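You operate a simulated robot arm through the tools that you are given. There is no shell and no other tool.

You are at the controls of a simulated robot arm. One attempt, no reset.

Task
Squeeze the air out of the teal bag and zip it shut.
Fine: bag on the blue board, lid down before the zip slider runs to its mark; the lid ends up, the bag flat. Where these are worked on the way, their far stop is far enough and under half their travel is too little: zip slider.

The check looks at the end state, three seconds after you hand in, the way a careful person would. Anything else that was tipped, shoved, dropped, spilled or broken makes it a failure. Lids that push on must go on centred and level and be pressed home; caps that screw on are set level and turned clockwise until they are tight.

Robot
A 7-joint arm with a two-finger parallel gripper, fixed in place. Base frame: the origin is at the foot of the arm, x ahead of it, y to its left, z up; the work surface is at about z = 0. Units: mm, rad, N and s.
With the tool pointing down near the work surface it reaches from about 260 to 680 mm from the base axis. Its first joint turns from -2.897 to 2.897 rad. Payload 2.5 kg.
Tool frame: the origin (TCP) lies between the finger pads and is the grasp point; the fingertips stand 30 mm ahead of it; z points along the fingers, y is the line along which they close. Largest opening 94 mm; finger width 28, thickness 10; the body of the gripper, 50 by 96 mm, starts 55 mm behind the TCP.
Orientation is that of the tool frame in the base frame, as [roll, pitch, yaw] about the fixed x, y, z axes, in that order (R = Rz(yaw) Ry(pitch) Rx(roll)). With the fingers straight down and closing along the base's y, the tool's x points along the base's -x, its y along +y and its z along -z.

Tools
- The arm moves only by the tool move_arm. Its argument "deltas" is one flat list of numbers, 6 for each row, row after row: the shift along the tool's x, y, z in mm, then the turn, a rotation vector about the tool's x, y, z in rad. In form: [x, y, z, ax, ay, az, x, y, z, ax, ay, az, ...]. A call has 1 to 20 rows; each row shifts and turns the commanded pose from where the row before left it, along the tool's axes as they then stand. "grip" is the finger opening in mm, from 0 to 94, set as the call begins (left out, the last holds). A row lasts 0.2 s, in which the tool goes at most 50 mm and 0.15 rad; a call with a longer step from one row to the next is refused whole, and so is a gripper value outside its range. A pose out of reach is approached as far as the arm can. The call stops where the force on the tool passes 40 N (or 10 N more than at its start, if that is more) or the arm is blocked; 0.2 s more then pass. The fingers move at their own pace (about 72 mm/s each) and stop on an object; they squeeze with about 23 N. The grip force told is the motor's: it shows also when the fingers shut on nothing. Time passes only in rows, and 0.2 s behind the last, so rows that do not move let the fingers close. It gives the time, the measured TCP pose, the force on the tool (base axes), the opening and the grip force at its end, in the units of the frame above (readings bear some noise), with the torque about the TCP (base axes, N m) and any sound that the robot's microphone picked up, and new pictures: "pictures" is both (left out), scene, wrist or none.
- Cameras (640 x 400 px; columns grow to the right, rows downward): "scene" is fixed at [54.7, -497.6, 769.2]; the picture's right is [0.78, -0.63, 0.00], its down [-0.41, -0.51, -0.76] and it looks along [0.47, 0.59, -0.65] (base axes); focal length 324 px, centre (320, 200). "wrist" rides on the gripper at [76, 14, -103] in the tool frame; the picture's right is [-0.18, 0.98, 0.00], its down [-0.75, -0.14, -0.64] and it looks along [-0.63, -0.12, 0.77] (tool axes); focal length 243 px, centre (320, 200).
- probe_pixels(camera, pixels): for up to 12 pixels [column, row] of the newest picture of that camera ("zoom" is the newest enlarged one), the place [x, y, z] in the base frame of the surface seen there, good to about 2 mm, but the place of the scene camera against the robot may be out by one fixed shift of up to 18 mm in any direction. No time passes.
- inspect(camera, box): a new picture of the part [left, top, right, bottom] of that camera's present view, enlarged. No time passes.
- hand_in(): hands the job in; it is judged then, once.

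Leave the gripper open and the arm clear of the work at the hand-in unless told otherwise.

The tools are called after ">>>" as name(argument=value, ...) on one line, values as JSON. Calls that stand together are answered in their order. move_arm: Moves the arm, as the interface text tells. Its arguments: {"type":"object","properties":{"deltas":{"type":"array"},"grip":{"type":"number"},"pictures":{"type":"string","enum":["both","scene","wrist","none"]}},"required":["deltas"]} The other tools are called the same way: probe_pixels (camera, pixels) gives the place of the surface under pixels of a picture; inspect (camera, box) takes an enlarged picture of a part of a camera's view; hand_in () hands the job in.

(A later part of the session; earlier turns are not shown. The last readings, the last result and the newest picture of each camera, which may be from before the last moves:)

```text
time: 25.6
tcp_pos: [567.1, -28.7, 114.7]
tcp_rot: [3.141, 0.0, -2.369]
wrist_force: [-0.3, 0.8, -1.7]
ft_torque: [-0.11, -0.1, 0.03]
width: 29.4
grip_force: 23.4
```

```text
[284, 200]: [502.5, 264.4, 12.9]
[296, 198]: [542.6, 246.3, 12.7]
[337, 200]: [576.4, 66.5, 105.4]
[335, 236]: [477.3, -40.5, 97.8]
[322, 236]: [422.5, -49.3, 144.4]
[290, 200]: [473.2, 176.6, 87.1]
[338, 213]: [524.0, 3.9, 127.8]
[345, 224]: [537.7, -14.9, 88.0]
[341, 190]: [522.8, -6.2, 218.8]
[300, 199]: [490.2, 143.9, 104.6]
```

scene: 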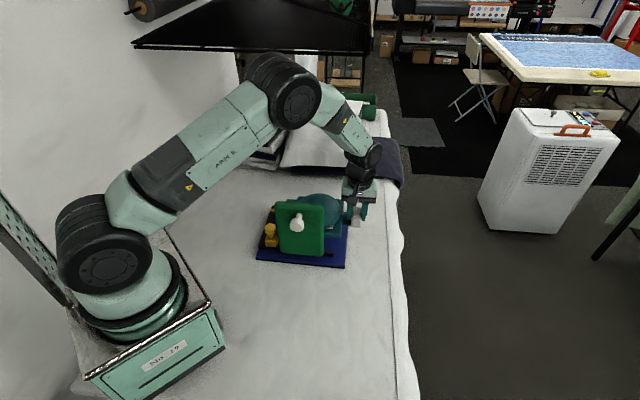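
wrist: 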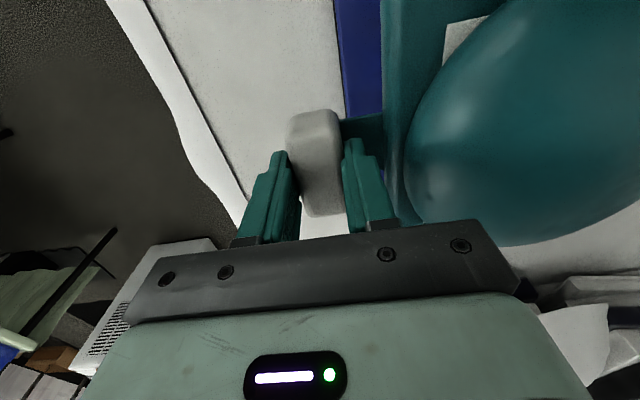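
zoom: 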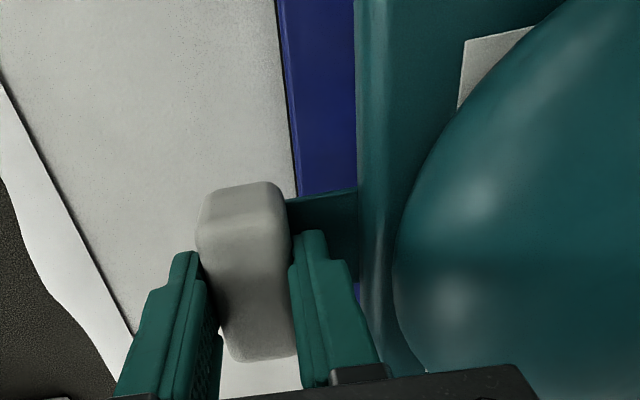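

The bag is square to the board within about 1°, and its bottom is about 42 mm below the TCP. I'll lower 55 mm so the bag is just above the board, then go down gently to contact.

>>> move_arm(deltas=[0, 0, 12, 0, 0, 0, 0, 0, 12, 0, 0, 0, 0, 0, 12, 0, 0, 0, 0, 0, 12, 0, 0, 0, 0, 0, 6, 0, 0, 0, 0, 0, 0, 0, 0, 0], pictures="both")

>>> inspect(camera="scene", box=[240, 170, 400, 280])

```text
time: 27.0
tcp_pos: [566.0, -27.8, 60.6]
tcp_rot: [-3.141, 0.0, -2.368]
wrist_force: [0.2, 0.2, -1.0]
ft_torque: [-0.08, -0.06, 0.01]
width: 29.6
grip_force: 22.9
```

scene: 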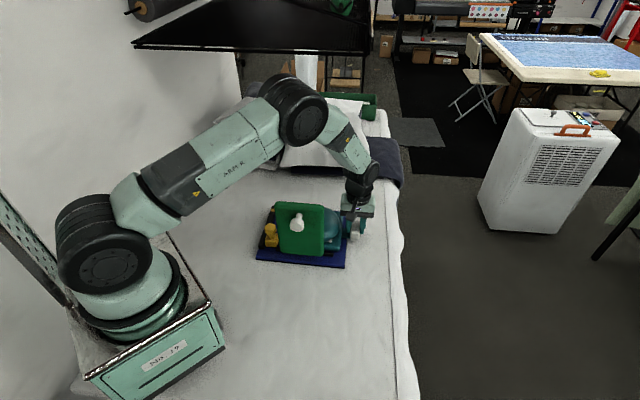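
wrist: 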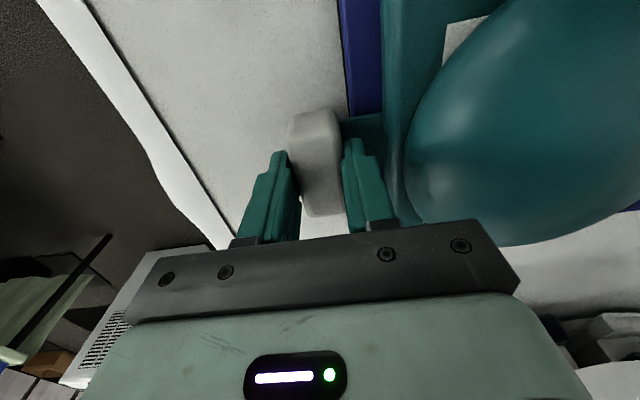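

```text
3.64 times, centred on (320, 225) of scene
```

zoom: 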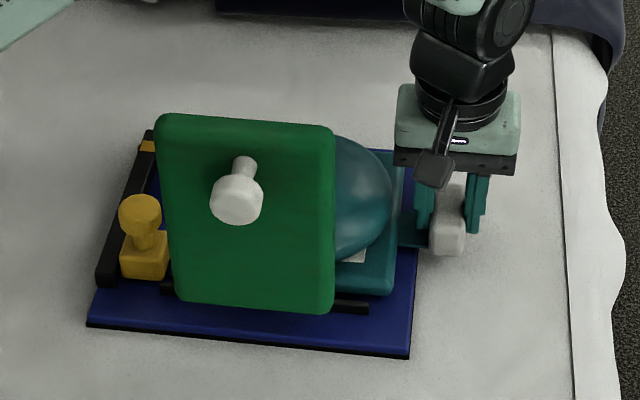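

The bag hangs within the strips, about 6 mm above the board. I'll lower 6 mm in small steps to touch down.

>>> move_arm(deltas=[0, 0, 1.5, 0, 0, 0, 0, 0, 1.5, 0, 0, 0, 0, 0, 1.5, 0, 0, 0, 0, 0, 1, 0, 0, 0, 0, 0, 0, 0, 0, 0], pictures="wrist")

```text
time: 28.2
tcp_pos: [566.3, -27.6, 54.6]
tcp_rot: [-3.141, -0.002, -2.367]
wrist_force: [-0.5, 0.5, -0.5]
ft_torque: [0.07, 0.0, 0.05]
width: 29.5
grip_force: 22.6
```

wrist: 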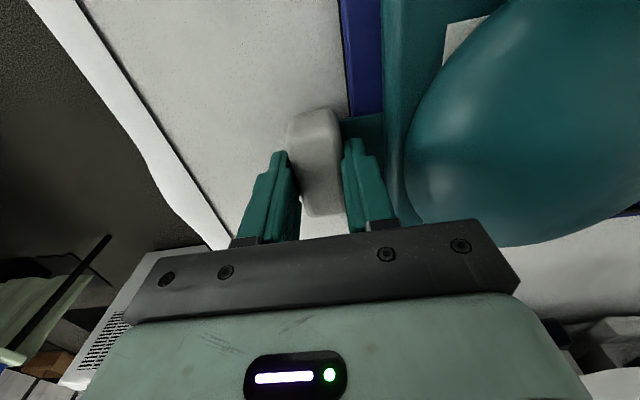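

The torque swung to +0.07, so the bag's far end is resting on the board. I'll slide it toward the slider rail by 24 mm first, watching the force, so the flap goes under the slider.

>>> move_arm(deltas=[0, 4, 0, 0, 0, 0, 0, 4, 0, 0, 0, 0, 0, 4, 0, 0, 0, 0, 0, 4, 0, 0, 0, 0, 0, 4, 0, 0, 0, 0, 0, 4, 0, 0, 0, 0], pictures="both")

>>> inspect(camera="scene", box=[240, 170, 400, 280])

```text
time: 29.6
tcp_pos: [548.9, -11.5, 55.5]
tcp_rot: [3.141, -0.001, -2.366]
wrist_force: [-0.7, -0.5, -1.1]
ft_torque: [-0.04, -0.06, 0.02]
width: 29.4
grip_force: 23.0
```

scene: 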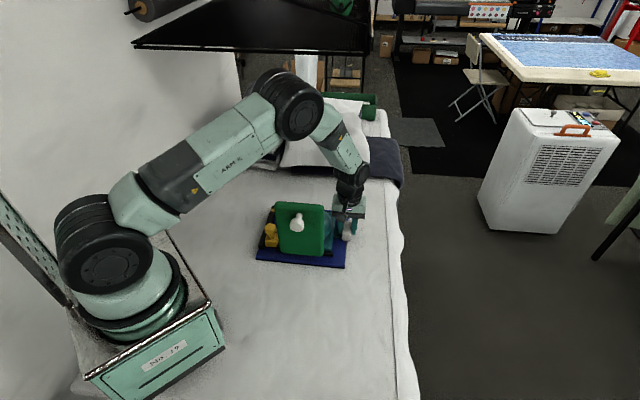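
wrist: 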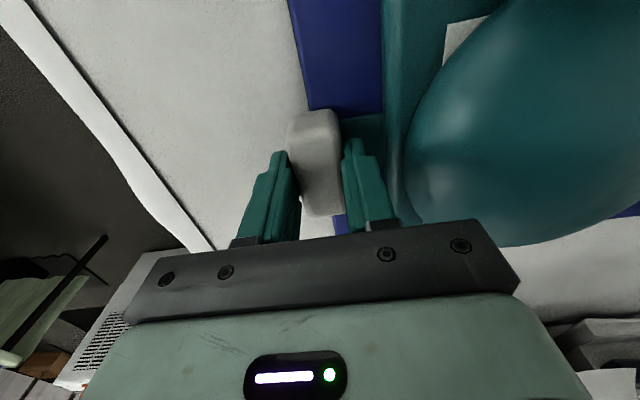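

```text
3.64 times, centred on (320, 225) of scene
```

zoom: 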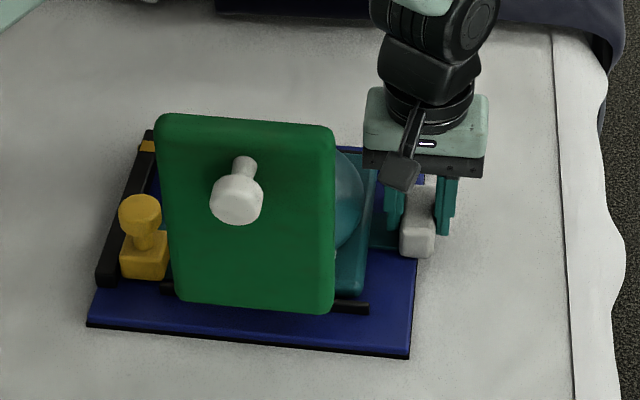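

It slid without resistance. I'll continue another 13 mm to bring the bag's centre under the lid's span.

>>> move_arm(deltas=[0, 4, 0, 0, 0, 0, 0, 4, 0, 0, 0, 0, 0, 3, 0, 0, 0, 0, 0, 2, 0, 0, 0, 0, 0, 0, 0, 0, 0, 0], pictures="both")

>>> inspect(camera="scene", box=[240, 170, 400, 280])

```text
time: 30.8
tcp_pos: [539.5, 0.1, 57.0]
tcp_rot: [3.141, 0.0, -2.37]
wrist_force: [1.0, -0.3, -1.2]
ft_torque: [-0.09, -0.07, 0.01]
width: 29.3
grip_force: 23.4
```

scene: 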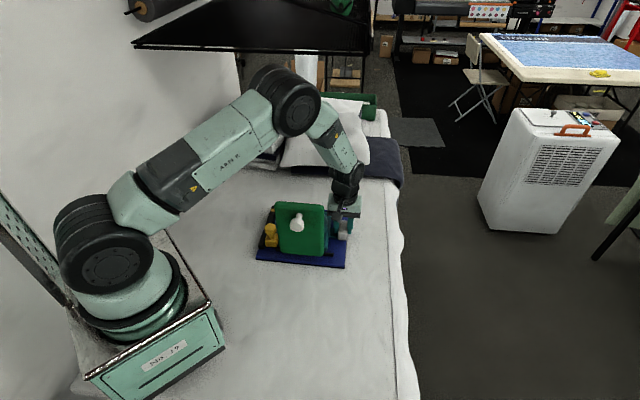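
wrist: 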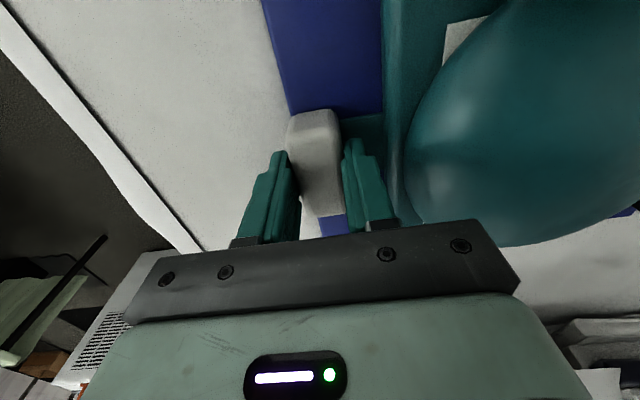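

```text
3.64 times, centred on (320, 225) of scene
```

zoom: 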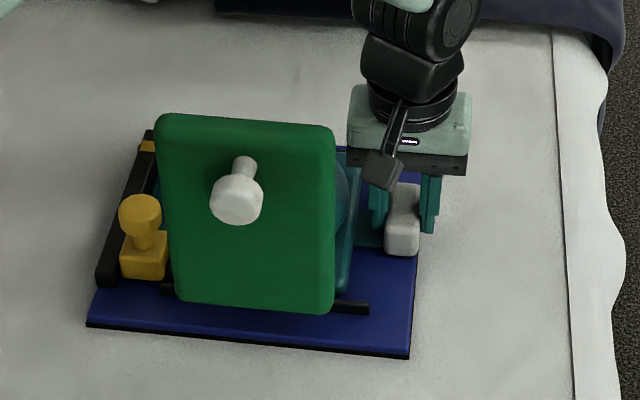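

The TCP is at -376 across, which puts the bag's middle about at the lid's middle (-265). Its weight is still partly on the gripper (-1.2 N), so I'll lower gently until the board carries it.

>>> move_arm(deltas=[0, 0, 1, 0, 0, 0, 0, 0, 1, 0, 0, 0, 0, 0, 1, 0, 0, 0, 0, 0, 0, 0, 0, 0], pictures="wrist")

>>> probe_pixels(camera="wrist", pixels=[[315, 150], [318, 200], [330, 170], [350, 128], [388, 100], [395, 180], [384, 20], [330, 60], [410, 15], [600, 60], [360, 60], [345, 225]])

```text
time: 31.8
tcp_pos: [541.6, -0.1, 51.8]
tcp_rot: [-3.141, 0.001, -2.37]
wrist_force: [-5.8, 3.2, 14.1]
ft_torque: [0.05, 0.14, 0.02]
width: 29.2
grip_force: 22.7
```

wrist: 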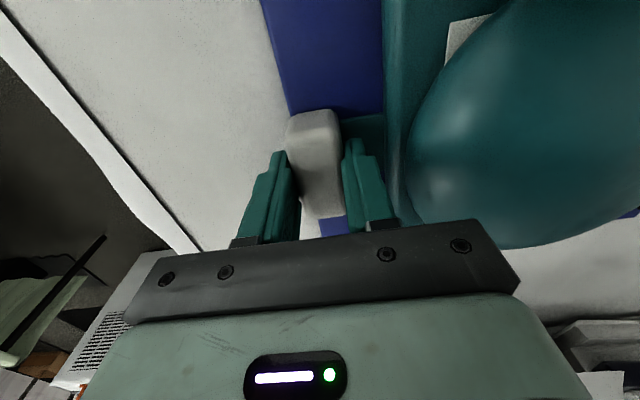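

```text
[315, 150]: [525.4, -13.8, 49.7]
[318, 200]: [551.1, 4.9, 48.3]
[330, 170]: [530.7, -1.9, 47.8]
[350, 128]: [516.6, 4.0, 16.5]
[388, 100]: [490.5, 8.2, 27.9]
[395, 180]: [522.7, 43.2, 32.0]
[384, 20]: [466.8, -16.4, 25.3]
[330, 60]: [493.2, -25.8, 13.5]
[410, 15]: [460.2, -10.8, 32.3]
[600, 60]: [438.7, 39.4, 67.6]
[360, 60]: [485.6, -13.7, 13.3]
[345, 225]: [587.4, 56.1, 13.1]
```

The block's top reads 48.5, which is 12 + 36.7, so the bag sits flat on the board. We're pressing with 14 N, so I'll ease up 1.5 mm and open the fingers to 42.

>>> move_arm(deltas=[0, 0, -1.5, 0, 0, 0, 0, 0, 0, 0, 0, 0], pictures="none")

>>> move_arm(deltas=[0, 0, 0, 0, 0, 0, 0, 0, 0, 0, 0, 0, 0, 0, 0, 0, 0, 0], grip=42, pictures="both")

```text
time: 32.4
tcp_pos: [540.0, -2.8, 53.5]
tcp_rot: [-3.141, 0.001, -2.368]
wrist_force: [0.2, 0.7, -0.7]
ft_torque: [-0.1, -0.09, -0.02]
width: 29.4
grip_force: 23.5
```

```text
time: 33.2
tcp_pos: [540.0, -2.0, 54.4]
tcp_rot: [3.141, 0.0, -2.369]
wrist_force: [0.0, -0.1, 0.0]
ft_torque: [0.02, -0.02, 0.0]
width: 41.9
grip_force: 0.0
```

scene: 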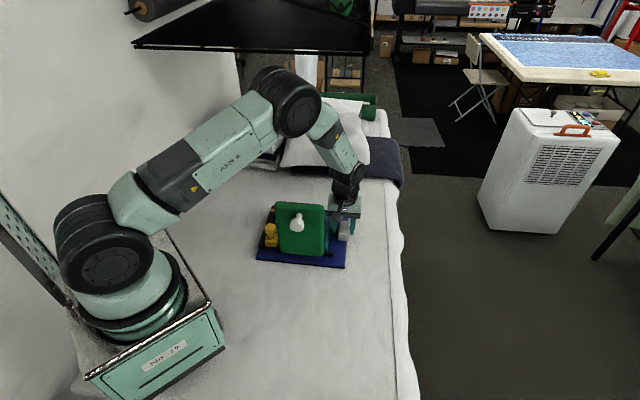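
wrist: 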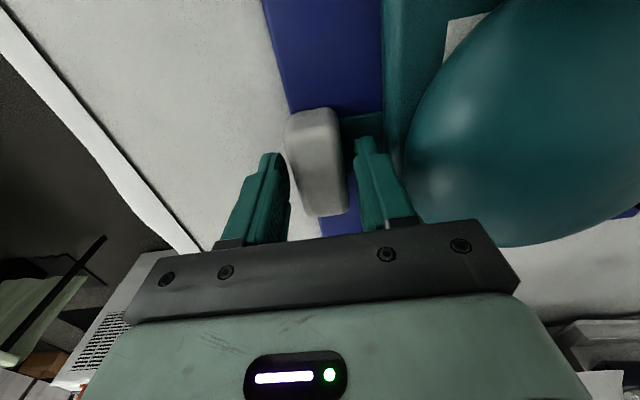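

Released with zero forces. I'll rise straight up and look at the bag on the board.

>>> move_arm(deltas=[0, 0, -8, 0, 0, 0, 0, 0, -16, 0, 0, 0, 0, 0, -25, 0, 0, 0, 0, 0, -25, 0, 0, 0, 0, 0, -30, 0, 0, 0, 0, 0, -30, 0, 0, 0, 0, 0, -30, 0, 0, 0, 0, 0, -30, 0, 0, 0, 0, 0, -30, 0, 0, 0, 0, 0, -30, 0, 0, 0], pictures="both")

>>> inspect(camera="wrist", box=[240, 0, 560, 240])

>>> inspect(camera="scene", box=[240, 180, 370, 280])

```text
time: 35.4
tcp_pos: [538.2, -2.0, 309.5]
tcp_rot: [3.141, 0.0, -2.368]
wrist_force: [0.3, -0.1, -0.2]
ft_torque: [0.04, -0.01, 0.01]
width: 41.9
grip_force: 0.0
```

scene: 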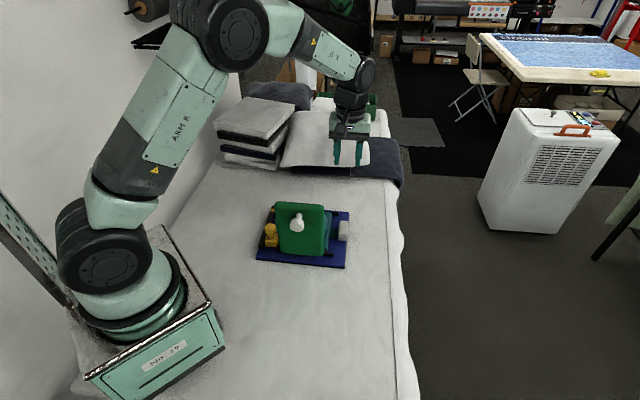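
wrist: 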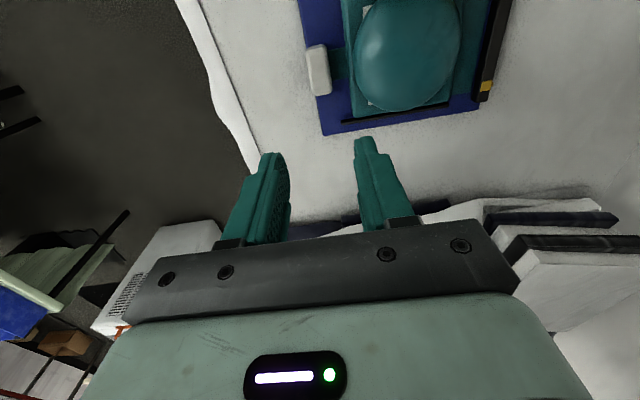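

```text
1.67 times, centred on (400, 120) of wrist
```

zoom: 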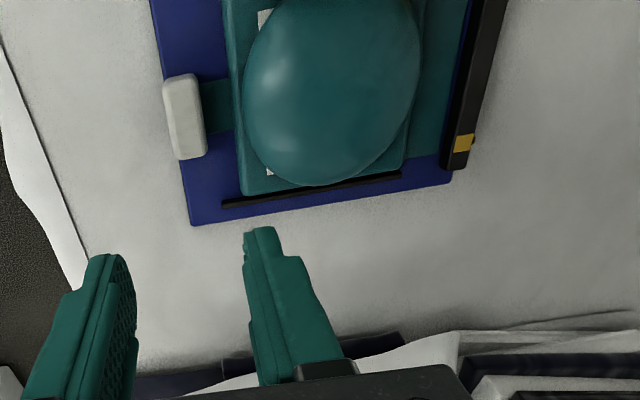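

```text
4.00 times, centred on (305, 230) of scene
```

zoom: 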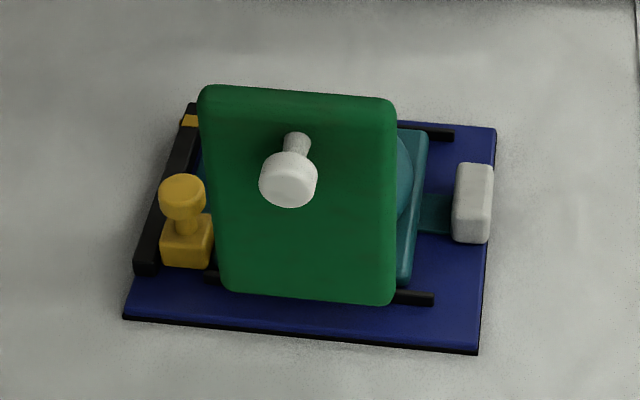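

The bag is on the board between the strips, with its flap beside the rail. I'll probe how it lies: body edges versus strips, and flap versus rail.

>>> inspect(camera="wrist", box=[290, 0, 520, 140])

>>> probe_pixels(camera="wrist", pixels=[[355, 115], [443, 103], [345, 122], [440, 105], [463, 97], [478, 101], [485, 90], [495, 10], [343, 20], [480, 20], [352, 90], [465, 60]])

```text
2.78 times, centred on (405, 70) of wrist
```

zoom: 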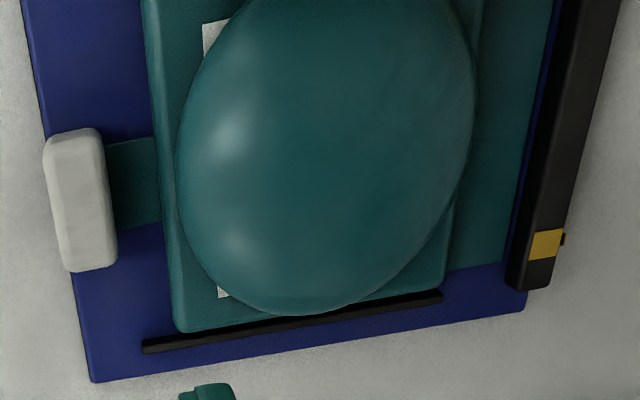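

```text
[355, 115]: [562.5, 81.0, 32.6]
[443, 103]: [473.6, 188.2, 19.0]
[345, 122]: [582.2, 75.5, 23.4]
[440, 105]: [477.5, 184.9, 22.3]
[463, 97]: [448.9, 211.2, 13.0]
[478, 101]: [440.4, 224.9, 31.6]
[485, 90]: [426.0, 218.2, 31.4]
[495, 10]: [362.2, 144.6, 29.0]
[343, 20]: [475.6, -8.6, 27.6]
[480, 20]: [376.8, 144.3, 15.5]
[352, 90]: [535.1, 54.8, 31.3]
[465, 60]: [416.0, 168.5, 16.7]
```

The bag's body spans roughly 311–461 between the strips (300 and 475), square and centred under the lid's span, with the flap edge about 6 mm from the rail. Next is the lid. I'll close the fingers and come round behind it (arm side), offset from the knob toward the lid's right part, with the tips at about z 205.

>>> move_arm(deltas=[30, 11.4, 0, 0, 0, 0, 30, 11.4, 0, 0, 0, 0, 30, 11.4, 0, 0, 0, 0, 30, 11.4, 0, 0, 0, 0, 30, 11.4, 0, 0, 0, 0, 30, 11.4, 0, 0, 0, 0, 0, 0, 0, 0, 0, 0], grip=0, pictures="both")

>>> inspect(camera="wrist", box=[200, 0, 520, 240])

```text
time: 37.0
tcp_pos: [362.0, -78.7, 310.3]
tcp_rot: [3.141, -0.001, -2.367]
wrist_force: [0.7, 0.0, -0.6]
ft_torque: [-0.01, 0.02, 0.01]
width: 0.0
grip_force: 22.9
```

scene: 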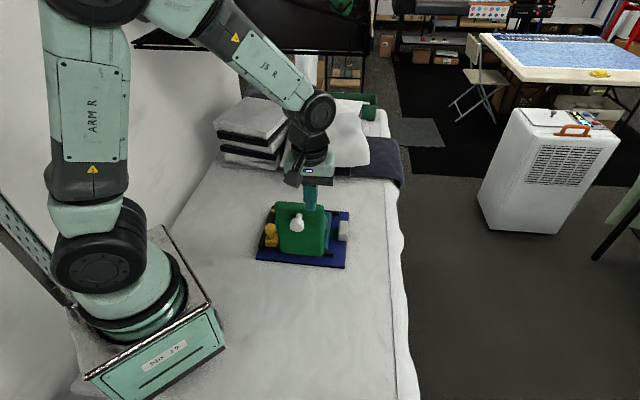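
wrist: 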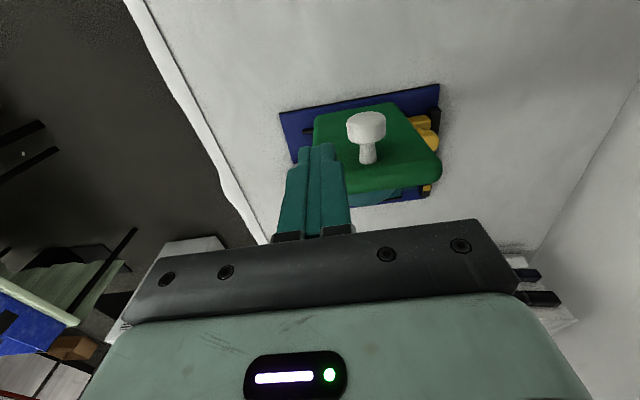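

```text
1.67 times, centred on (360, 120) of wrist
```

zoom: 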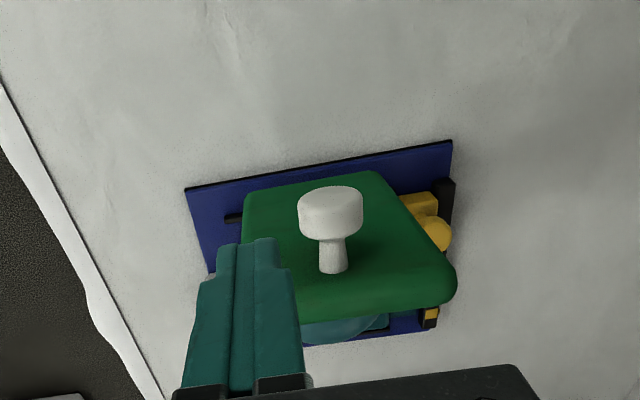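

Now I have a clear wrist view of the lid's outer face and white knob. I'll probe their exact positions.

>>> probe_pixels(camera="zoom", pixels=[[330, 215], [300, 210], [362, 210], [330, 190], [332, 260], [260, 200], [380, 180], [245, 235], [440, 260], [300, 305], [440, 295], [400, 240]])

```text
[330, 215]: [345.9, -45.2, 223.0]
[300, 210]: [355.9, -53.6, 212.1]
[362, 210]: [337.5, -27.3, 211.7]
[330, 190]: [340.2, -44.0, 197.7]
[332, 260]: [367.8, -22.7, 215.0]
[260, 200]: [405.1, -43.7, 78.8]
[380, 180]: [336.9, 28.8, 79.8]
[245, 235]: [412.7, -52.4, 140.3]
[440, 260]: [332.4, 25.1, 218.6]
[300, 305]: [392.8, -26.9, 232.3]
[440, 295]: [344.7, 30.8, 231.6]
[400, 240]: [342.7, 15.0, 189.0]
```

The knob spans -286 to -255 across, and its front is at 213 along. The lid's face is at about 256–261 and leans back about 2°. I'll shift 4 mm further from the knob and lower so the tips are at z≈205, behind the lid face.

>>> move_arm(deltas=[0, -4, 0, 0, 0, 0, 0, 0, 20, 0, 0, 0, 0, 0, 20, 0, 0, 0, 0, 0, 20, 0, 0, 0, 0, 0, 15, 0, 0, 0], pictures="both")

>>> inspect(camera="wrist", box=[200, 0, 520, 240])

```text
time: 38.2
tcp_pos: [366.1, -81.8, 233.6]
tcp_rot: [-3.141, -0.001, -2.367]
wrist_force: [-0.4, -0.2, -0.1]
ft_torque: [0.01, 0.0, -0.01]
width: 0.0
grip_force: 23.1
```

scene: 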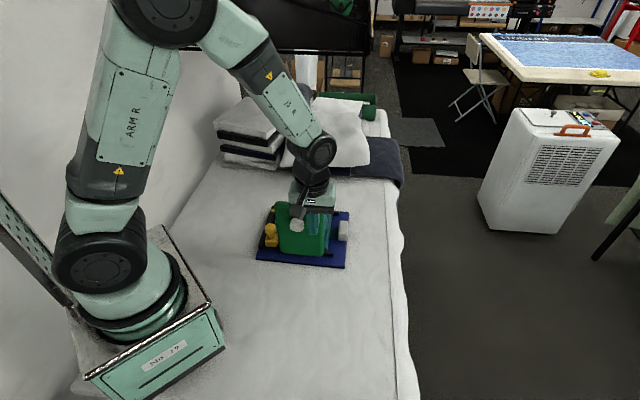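
wrist: 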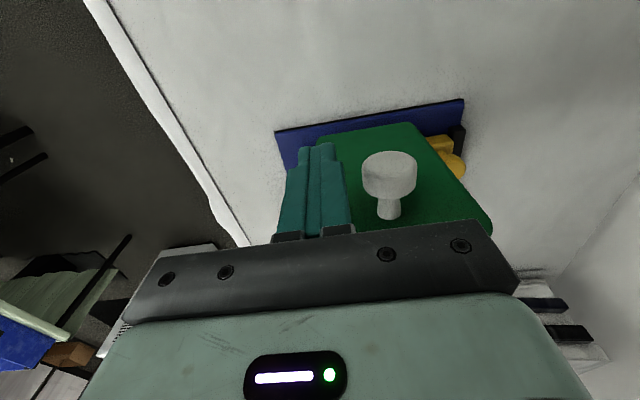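

```text
1.67 times, centred on (360, 120) of wrist
```

zoom: 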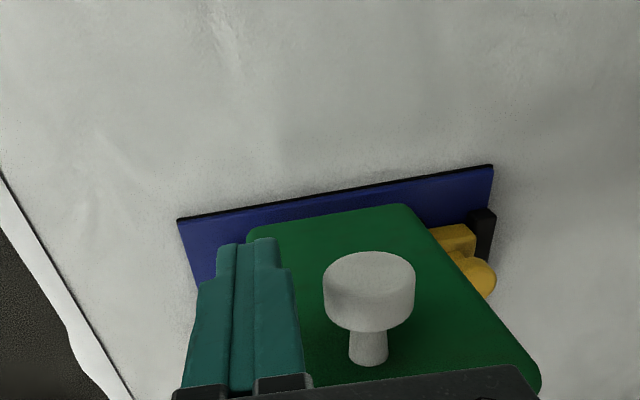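

The fingers are beside the knob, behind the lid. I'll push along the board's far direction, 56 mm in small steps, and watch for contact and the lid's reaction.

>>> move_arm(deltas=[-10, 0, 0, 0, 0, 0, -10, 0, 0, 0, 0, 0, -10, 0, 0, 0, 0, 0, -7, 0, 0, 0, 0, 0, -7, 0, 0, 0, 0, 0, -6, 0, 0, 0, 0, 0, -6, 0, 0, 0, 0, 0], pictures="both")

>>> inspect(camera="scene", box=[240, 160, 370, 280])

```text
time: 39.8
tcp_pos: [405.3, -40.6, 232.2]
tcp_rot: [-3.139, 0.0, -2.369]
wrist_force: [-0.5, -0.9, 0.0]
ft_torque: [-0.05, 0.06, -0.03]
width: 0.1
grip_force: 23.0
```

scene: 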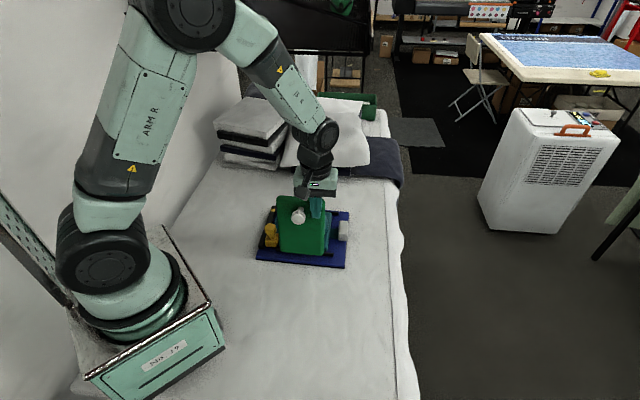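
wrist: 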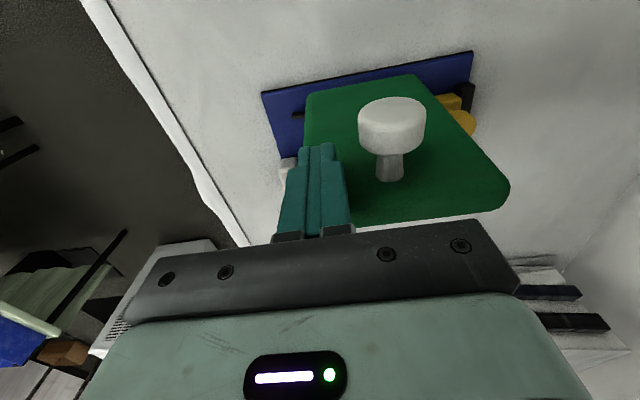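

```text
3.33 times, centred on (305, 220) of scene
```

zoom: 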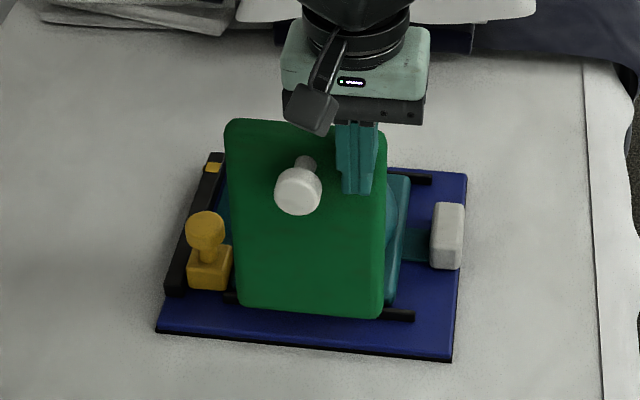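

The lid is tilting easily, with under 1.5 N. I'll continue pushing 60 mm.

>>> move_arm(deltas=[-10, 0, 0, 0, 0, 0, -10, 0, 0, 0, 0, 0, -10, 0, 0, 0, 0, 0, -10, 0, 0, 0, 0, 0, -10, 0, 0, 0, 0, 0, -10, 0, 0, 0, 0, 0], pictures="both")

>>> inspect(camera="scene", box=[240, 160, 370, 280])

```text
time: 41.2
tcp_pos: [448.7, -0.7, 231.8]
tcp_rot: [-3.14, 0.0, -2.369]
wrist_force: [-1.2, -0.7, -0.5]
ft_torque: [-0.02, -0.02, 0.05]
width: 0.1
grip_force: 22.7
```

scene: 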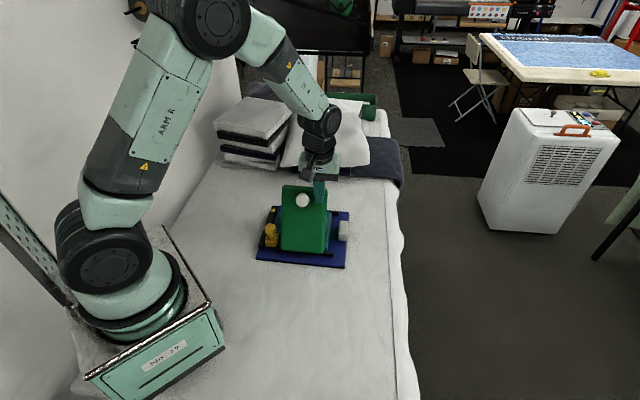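
wrist: 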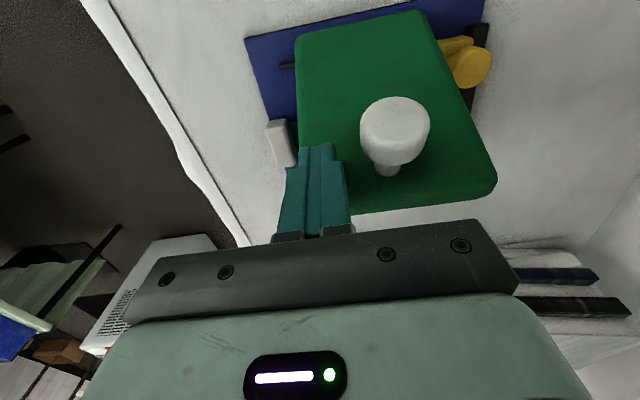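

```text
3.33 times, centred on (305, 220) of scene
```

zoom: 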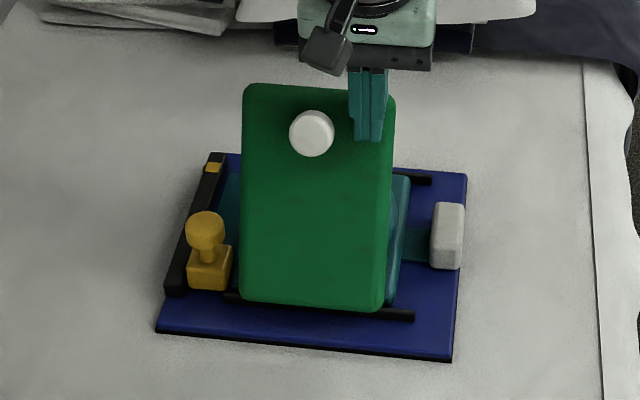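

The lid is at about 28° now and follows the fingers with friction. I'll continue another 60 mm.

>>> move_arm(deltas=[-10, 0, 0, 0, 0, 0, -10, 0, 0, 0, 0, 0, -10, 0, 0, 0, 0, 0, -10, 0, 0, 0, 0, 0, -10, 0, 0, 0, 0, 0, -10, 0, 0, 0, 0, 0], pictures="both")

>>> inspect(camera="wrist", box=[200, 0, 520, 240])

>>> inspect(camera="scene", box=[240, 160, 370, 280])

```text
time: 42.6
tcp_pos: [491.7, 43.4, 233.8]
tcp_rot: [3.14, -0.001, -2.369]
wrist_force: [0.3, -0.2, 0.9]
ft_torque: [0.02, 0.01, 0.0]
width: 0.1
grip_force: 23.0
```

scene: 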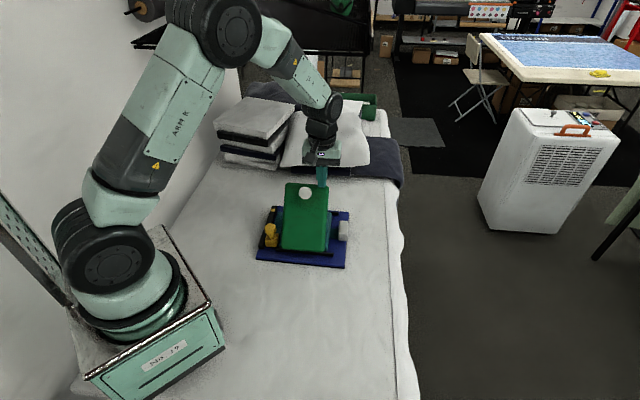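
wrist: 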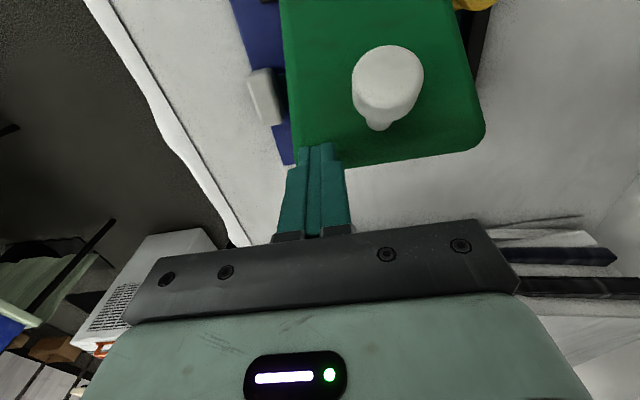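

```text
1.67 times, centred on (360, 120) of wrist
```

zoom: 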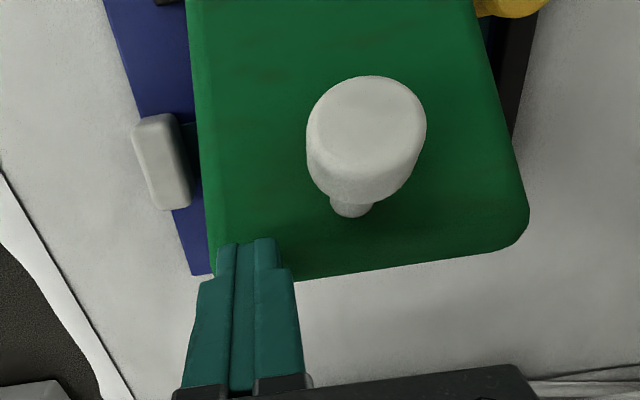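

```text
3.33 times, centred on (305, 220) of scene
```

zoom: 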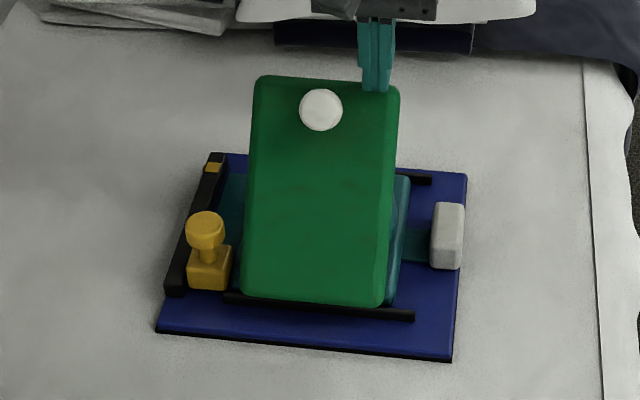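

The fingertips are near the lid's top edge. I'll probe its face to get the tilt and hinge line.

>>> probe_pixels(camera="zoom", pixels=[[300, 20], [260, 100], [260, 200], [330, 250], [460, 220], [440, 100], [510, 240], [365, 110], [350, 180], [380, 262], [300, 275], [235, 30]])

>>> probe_pixels(camera="scene", pixels=[[290, 245], [315, 247], [292, 190], [318, 192], [300, 220], [305, 250], [304, 193]])

```text
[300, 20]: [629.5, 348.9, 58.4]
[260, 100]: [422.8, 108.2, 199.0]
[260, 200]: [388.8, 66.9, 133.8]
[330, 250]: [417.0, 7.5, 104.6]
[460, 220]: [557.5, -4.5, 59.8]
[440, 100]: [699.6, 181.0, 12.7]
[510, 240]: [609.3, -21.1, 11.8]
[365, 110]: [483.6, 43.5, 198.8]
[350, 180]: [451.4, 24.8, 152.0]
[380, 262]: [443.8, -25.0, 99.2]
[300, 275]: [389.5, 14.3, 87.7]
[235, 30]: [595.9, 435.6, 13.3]
```

```text
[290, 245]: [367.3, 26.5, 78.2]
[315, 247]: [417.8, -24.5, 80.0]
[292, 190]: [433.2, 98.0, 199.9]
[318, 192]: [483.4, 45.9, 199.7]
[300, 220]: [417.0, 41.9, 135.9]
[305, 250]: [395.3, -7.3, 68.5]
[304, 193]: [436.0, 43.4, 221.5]
```

The hinge axis works out near 274 along at z≈42, with a lid tilt of about 38°. So when closed, the lid's top face should be near z 54 and its knob near 441 along with its top at about z 104. I'll push straight down now, 60 mm in steps, and watch the force.

>>> move_arm(deltas=[0, 0, 10, 0, 0, 0, 0, 0, 10, 0, 0, 0, 0, 0, 10, 0, 0, 0, 0, 0, 10, 0, 0, 0, 0, 0, 10, 0, 0, 0, 0, 0, 10, 0, 0, 0], pictures="both")

>>> inspect(camera="scene", box=[240, 160, 370, 280])

```text
time: 43.1
tcp_pos: [497.0, 47.7, 225.5]
tcp_rot: [-3.135, 0.021, -2.367]
wrist_force: [-0.3, 0.1, 0.0]
ft_torque: [-0.01, 0.01, -0.01]
width: 0.1
grip_force: 23.2
stopped in row 2: the force on the tool passed its limit at 49 N (the readings are from after the stop); the commanded pose is now the measured one
```

scene: 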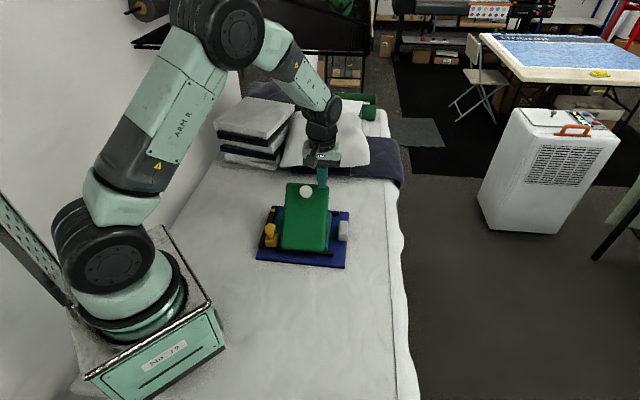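
wrist: 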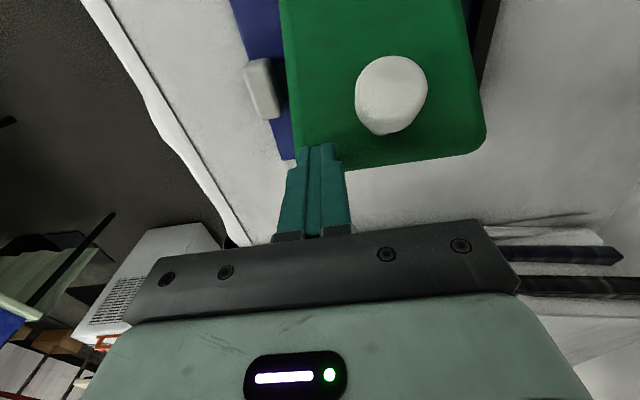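

```text
3.33 times, centred on (305, 220) of scene
```

zoom: 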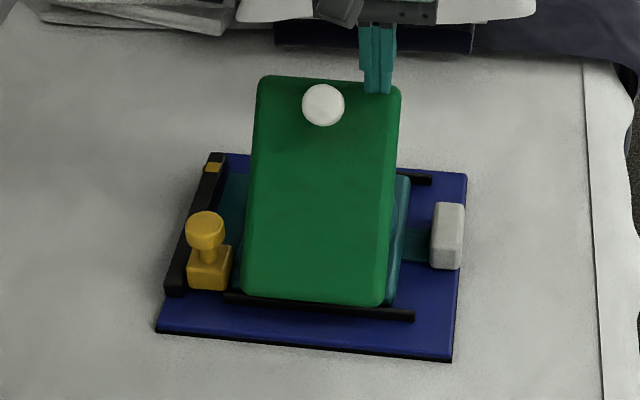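

Pushing straight down on the edge jammed: 49 N, now relaxed to zero. The lid's tip needs to move along an arc, so I'll lift off 10 mm, move back over the lid's face and then follow the hinge arc.

>>> move_arm(deltas=[0, 0, -10, 0, 0, 0, 0, 0, -5, 0, 0, 0, 17, 0, 0, 0, 0, 0, 17, 0, 0, 0, 0, 0, 16, 0, 0, 0, 0, 0, 0, 0, 10, 0, 0, 0, 0, 0, 10, 0, 0, 0, 0, 0, 0, 0, 0, 0], pictures="both")

>>> inspect(camera="wrist", box=[200, 0, 520, 240])

```text
time: 44.9
tcp_pos: [461.2, 11.7, 220.4]
tcp_rot: [-3.133, 0.022, -2.365]
wrist_force: [0.0, -0.1, 0.3]
ft_torque: [0.01, 0.0, -0.01]
width: 0.1
grip_force: 23.0
```

scene: 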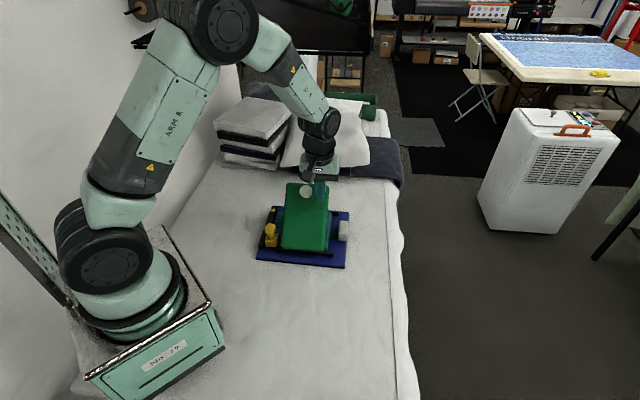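
wrist: 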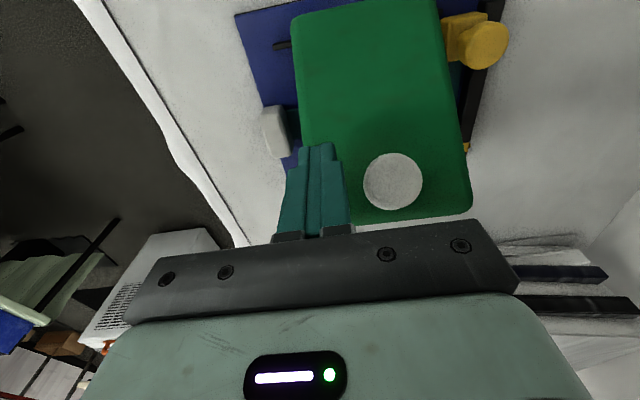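

```text
1.67 times, centred on (360, 120) of wrist
```

zoom: 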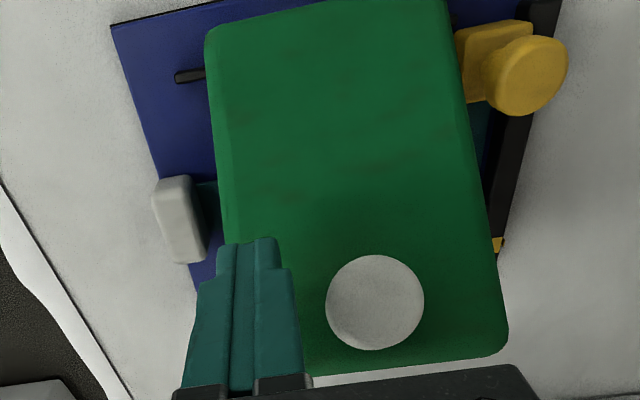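

The lid holds by itself at this angle. I'll probe its face with the wrist camera for exact hinge geometry.

>>> probe_pixels(camera="zoom", pixels=[[330, 40], [330, 100], [330, 160], [330, 220], [400, 40], [430, 220], [470, 340], [330, 355], [250, 60], [375, 300], [350, 10], [300, 240]])

```text
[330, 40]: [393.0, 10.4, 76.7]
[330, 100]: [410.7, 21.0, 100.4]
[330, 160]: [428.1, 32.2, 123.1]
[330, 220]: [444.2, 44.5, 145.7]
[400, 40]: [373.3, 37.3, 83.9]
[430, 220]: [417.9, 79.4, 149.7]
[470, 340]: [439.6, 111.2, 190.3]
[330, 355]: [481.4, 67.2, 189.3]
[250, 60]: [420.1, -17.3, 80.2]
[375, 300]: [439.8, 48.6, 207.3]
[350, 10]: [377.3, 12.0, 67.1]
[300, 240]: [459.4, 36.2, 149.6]
```

The lid's tilt is 41°, with the hinge axis confirmed near (274, z 42). I'll level the tool, touch the face 150 mm from the hinge and follow the arc down to about 65°.

>>> move_arm(deltas=[0, 0, 0, -0.0086, 0.022, 0, -4, 0, 9, 0, 0, 0, -4, 0, 9, 0, 0, 0, -3.6, 0, 9.6, 0, 0, 0, -7.3, 0, 5.9, 0, 0, 0, -4.8, 0, 4.5, 0, 0, 0, -4.8, 0, 4.5, 0, 0, 0, -4.4, 0, 4.85, 0, 0, 0, -4.4, 0, 4.85, 0, 0, 0, -3.95, 0, 5.25, 0, 0, 0, -3.95, 0, 5.25, 0, 0, 0, -3.45, 0, 5.55, 0, 0, 0, -3.45, 0, 5.55, 0, 0, 0], pictures="both")

>>> inspect(camera="scene", box=[240, 160, 370, 280])

```text
time: 47.7
tcp_pos: [499.8, 50.9, 146.5]
tcp_rot: [-3.141, 0.0, -2.364]
wrist_force: [-0.3, 0.6, 0.3]
ft_torque: [0.0, -0.01, 0.0]
width: 0.0
grip_force: 23.7
```

scene: 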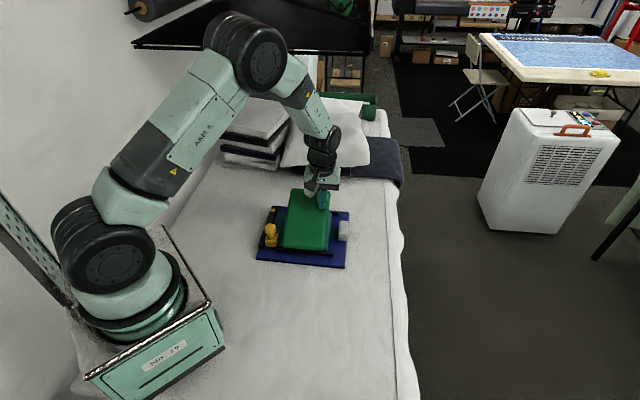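
wrist: 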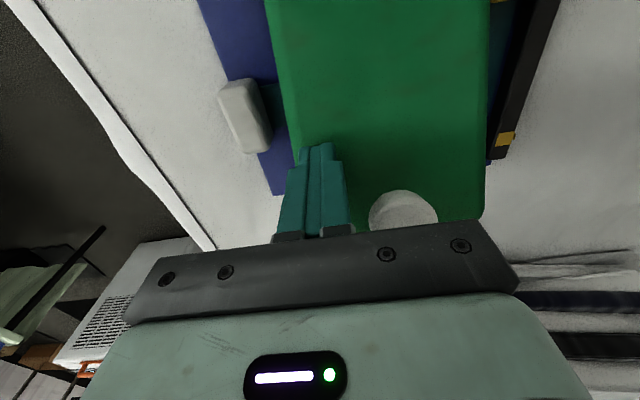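

```text
3.33 times, centred on (305, 220) of scene
```

zoom: 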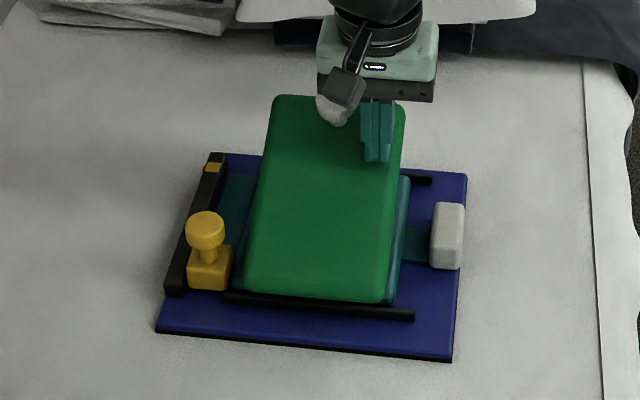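

The lid follows smoothly at near-zero force, now at 65°. The dome should be met at about 70°, so I'll continue slower along the arc to 80°.

>>> move_arm(deltas=[-3.05, 0, 5.85, 0, 0, 0, -3.05, 0, 5.85, 0, 0, 0, -1.2, 0, 3.05, 0, 0, 0, -1.2, 0, 3.05, 0, 0, 0, -1.2, 0, 3.05, 0, 0, 0, -1.2, 0, 3.05, 0, 0, 0, -0.98, 0, 3.15, 0, 0, 0, -0.98, 0, 3.15, 0, 0, 0, -0.98, 0, 3.15, 0, 0, 0, -0.98, 0, 3.15, 0, 0, 0], pictures="both")

>>> inspect(camera="scene", box=[240, 160, 370, 280])

```text
time: 49.9
tcp_pos: [508.9, 58.9, 110.4]
tcp_rot: [-3.141, -0.002, -2.365]
wrist_force: [-0.5, -0.3, 0.1]
ft_torque: [0.02, -0.03, -0.02]
width: 0.0
grip_force: 23.0
```

scene: 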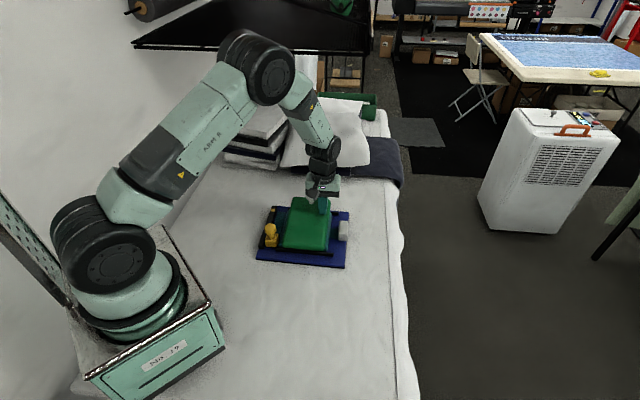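
wrist: 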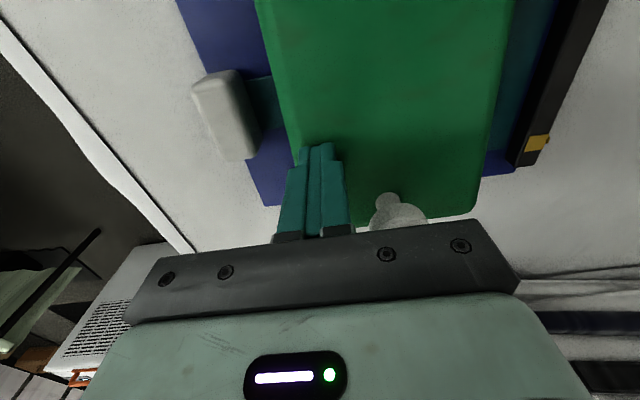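

```text
3.33 times, centred on (305, 220) of scene
```

zoom: 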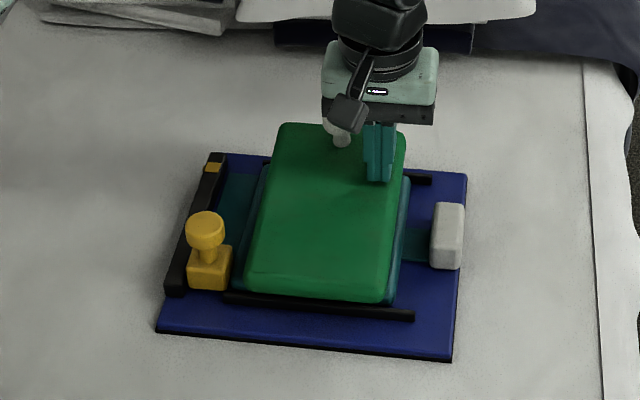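

Still no notable force at 80°. I'll continue down the last 10° slowly.

>>> move_arm(deltas=[-0.68, 0, 3.18, 0, 0, 0, -0.68, 0, 3.18, 0, 0, 0, -0.68, 0, 3.18, 0, 0, 0, -0.68, 0, 3.18, 0, 0, 0, -0.4, 0, 3, 0, 0, 0, -0.4, 0, 3, 0, 0, 0, -0.4, 0, 3, 0, 0, 0], pictures="both")

>>> inspect(camera="scene", box=[240, 160, 370, 280])

```text
time: 51.5
tcp_pos: [511.7, 62.0, 92.4]
tcp_rot: [-3.141, -0.003, -2.366]
wrist_force: [-6.8, -0.5, 14.3]
ft_torque: [0.12, 0.03, 0.06]
width: 0.1
grip_force: 23.1
stopped in row 7: the force on the tool passed its limit at 46 N (the readings are from after the stop); the commanded pose is now the measured one
```

scene: 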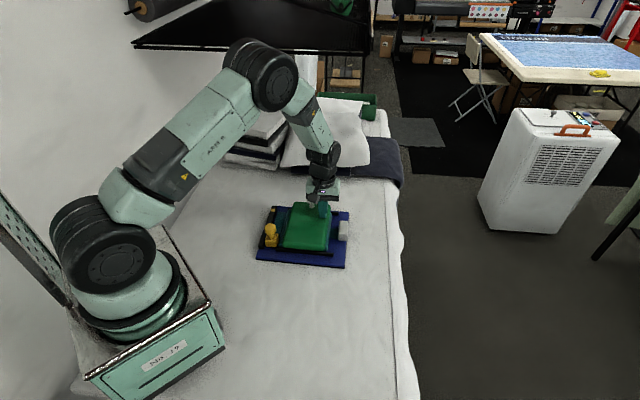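
wrist: 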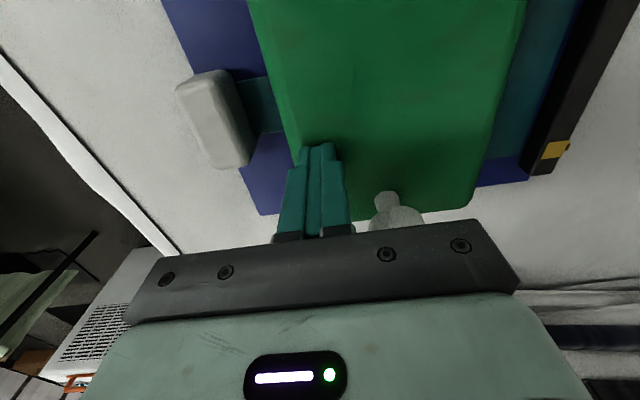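

```text
3.33 times, centred on (305, 220) of scene
```

zoom: 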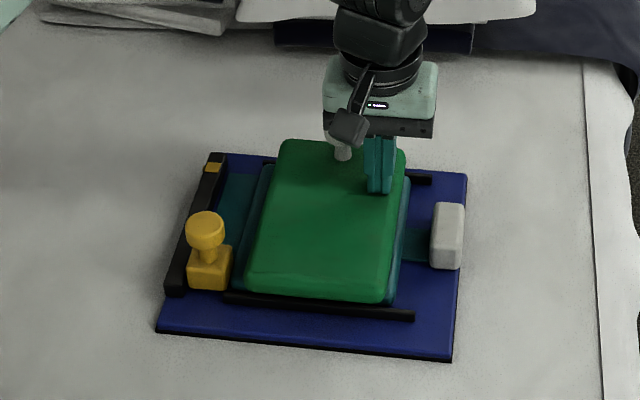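

The force rose to 46 N with the tips at z≈62, so the lid has reached something firm. I'll probe its face to see if it's level and fully down.

>>> inspect(camera="wrist", box=[160, 0, 640, 240])

>>> probe_pixels(camera="wrist", pixels=[[300, 20], [400, 20], [500, 20], [320, 100], [420, 100], [490, 120], [380, 170], [460, 190], [440, 205], [350, 205], [270, 60], [385, 200]])

```text
1.33 times, centred on (400, 120) of wrist
```

zoom: 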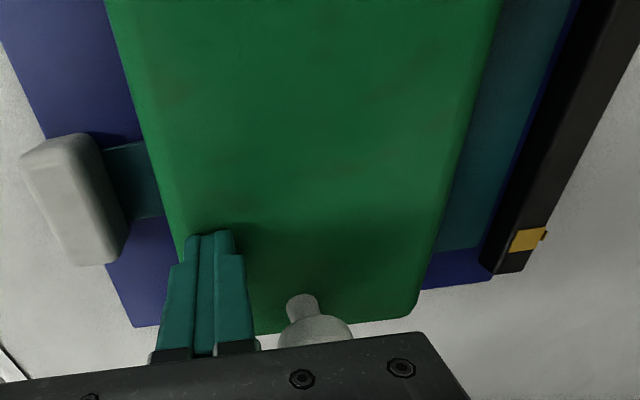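

```text
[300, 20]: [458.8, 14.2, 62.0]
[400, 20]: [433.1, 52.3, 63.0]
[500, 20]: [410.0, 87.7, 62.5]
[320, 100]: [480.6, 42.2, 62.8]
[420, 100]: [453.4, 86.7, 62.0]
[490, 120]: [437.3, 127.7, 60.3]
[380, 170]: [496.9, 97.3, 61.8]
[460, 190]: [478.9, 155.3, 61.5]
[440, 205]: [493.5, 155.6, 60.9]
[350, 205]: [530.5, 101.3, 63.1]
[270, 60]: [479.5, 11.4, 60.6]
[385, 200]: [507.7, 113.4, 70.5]
```

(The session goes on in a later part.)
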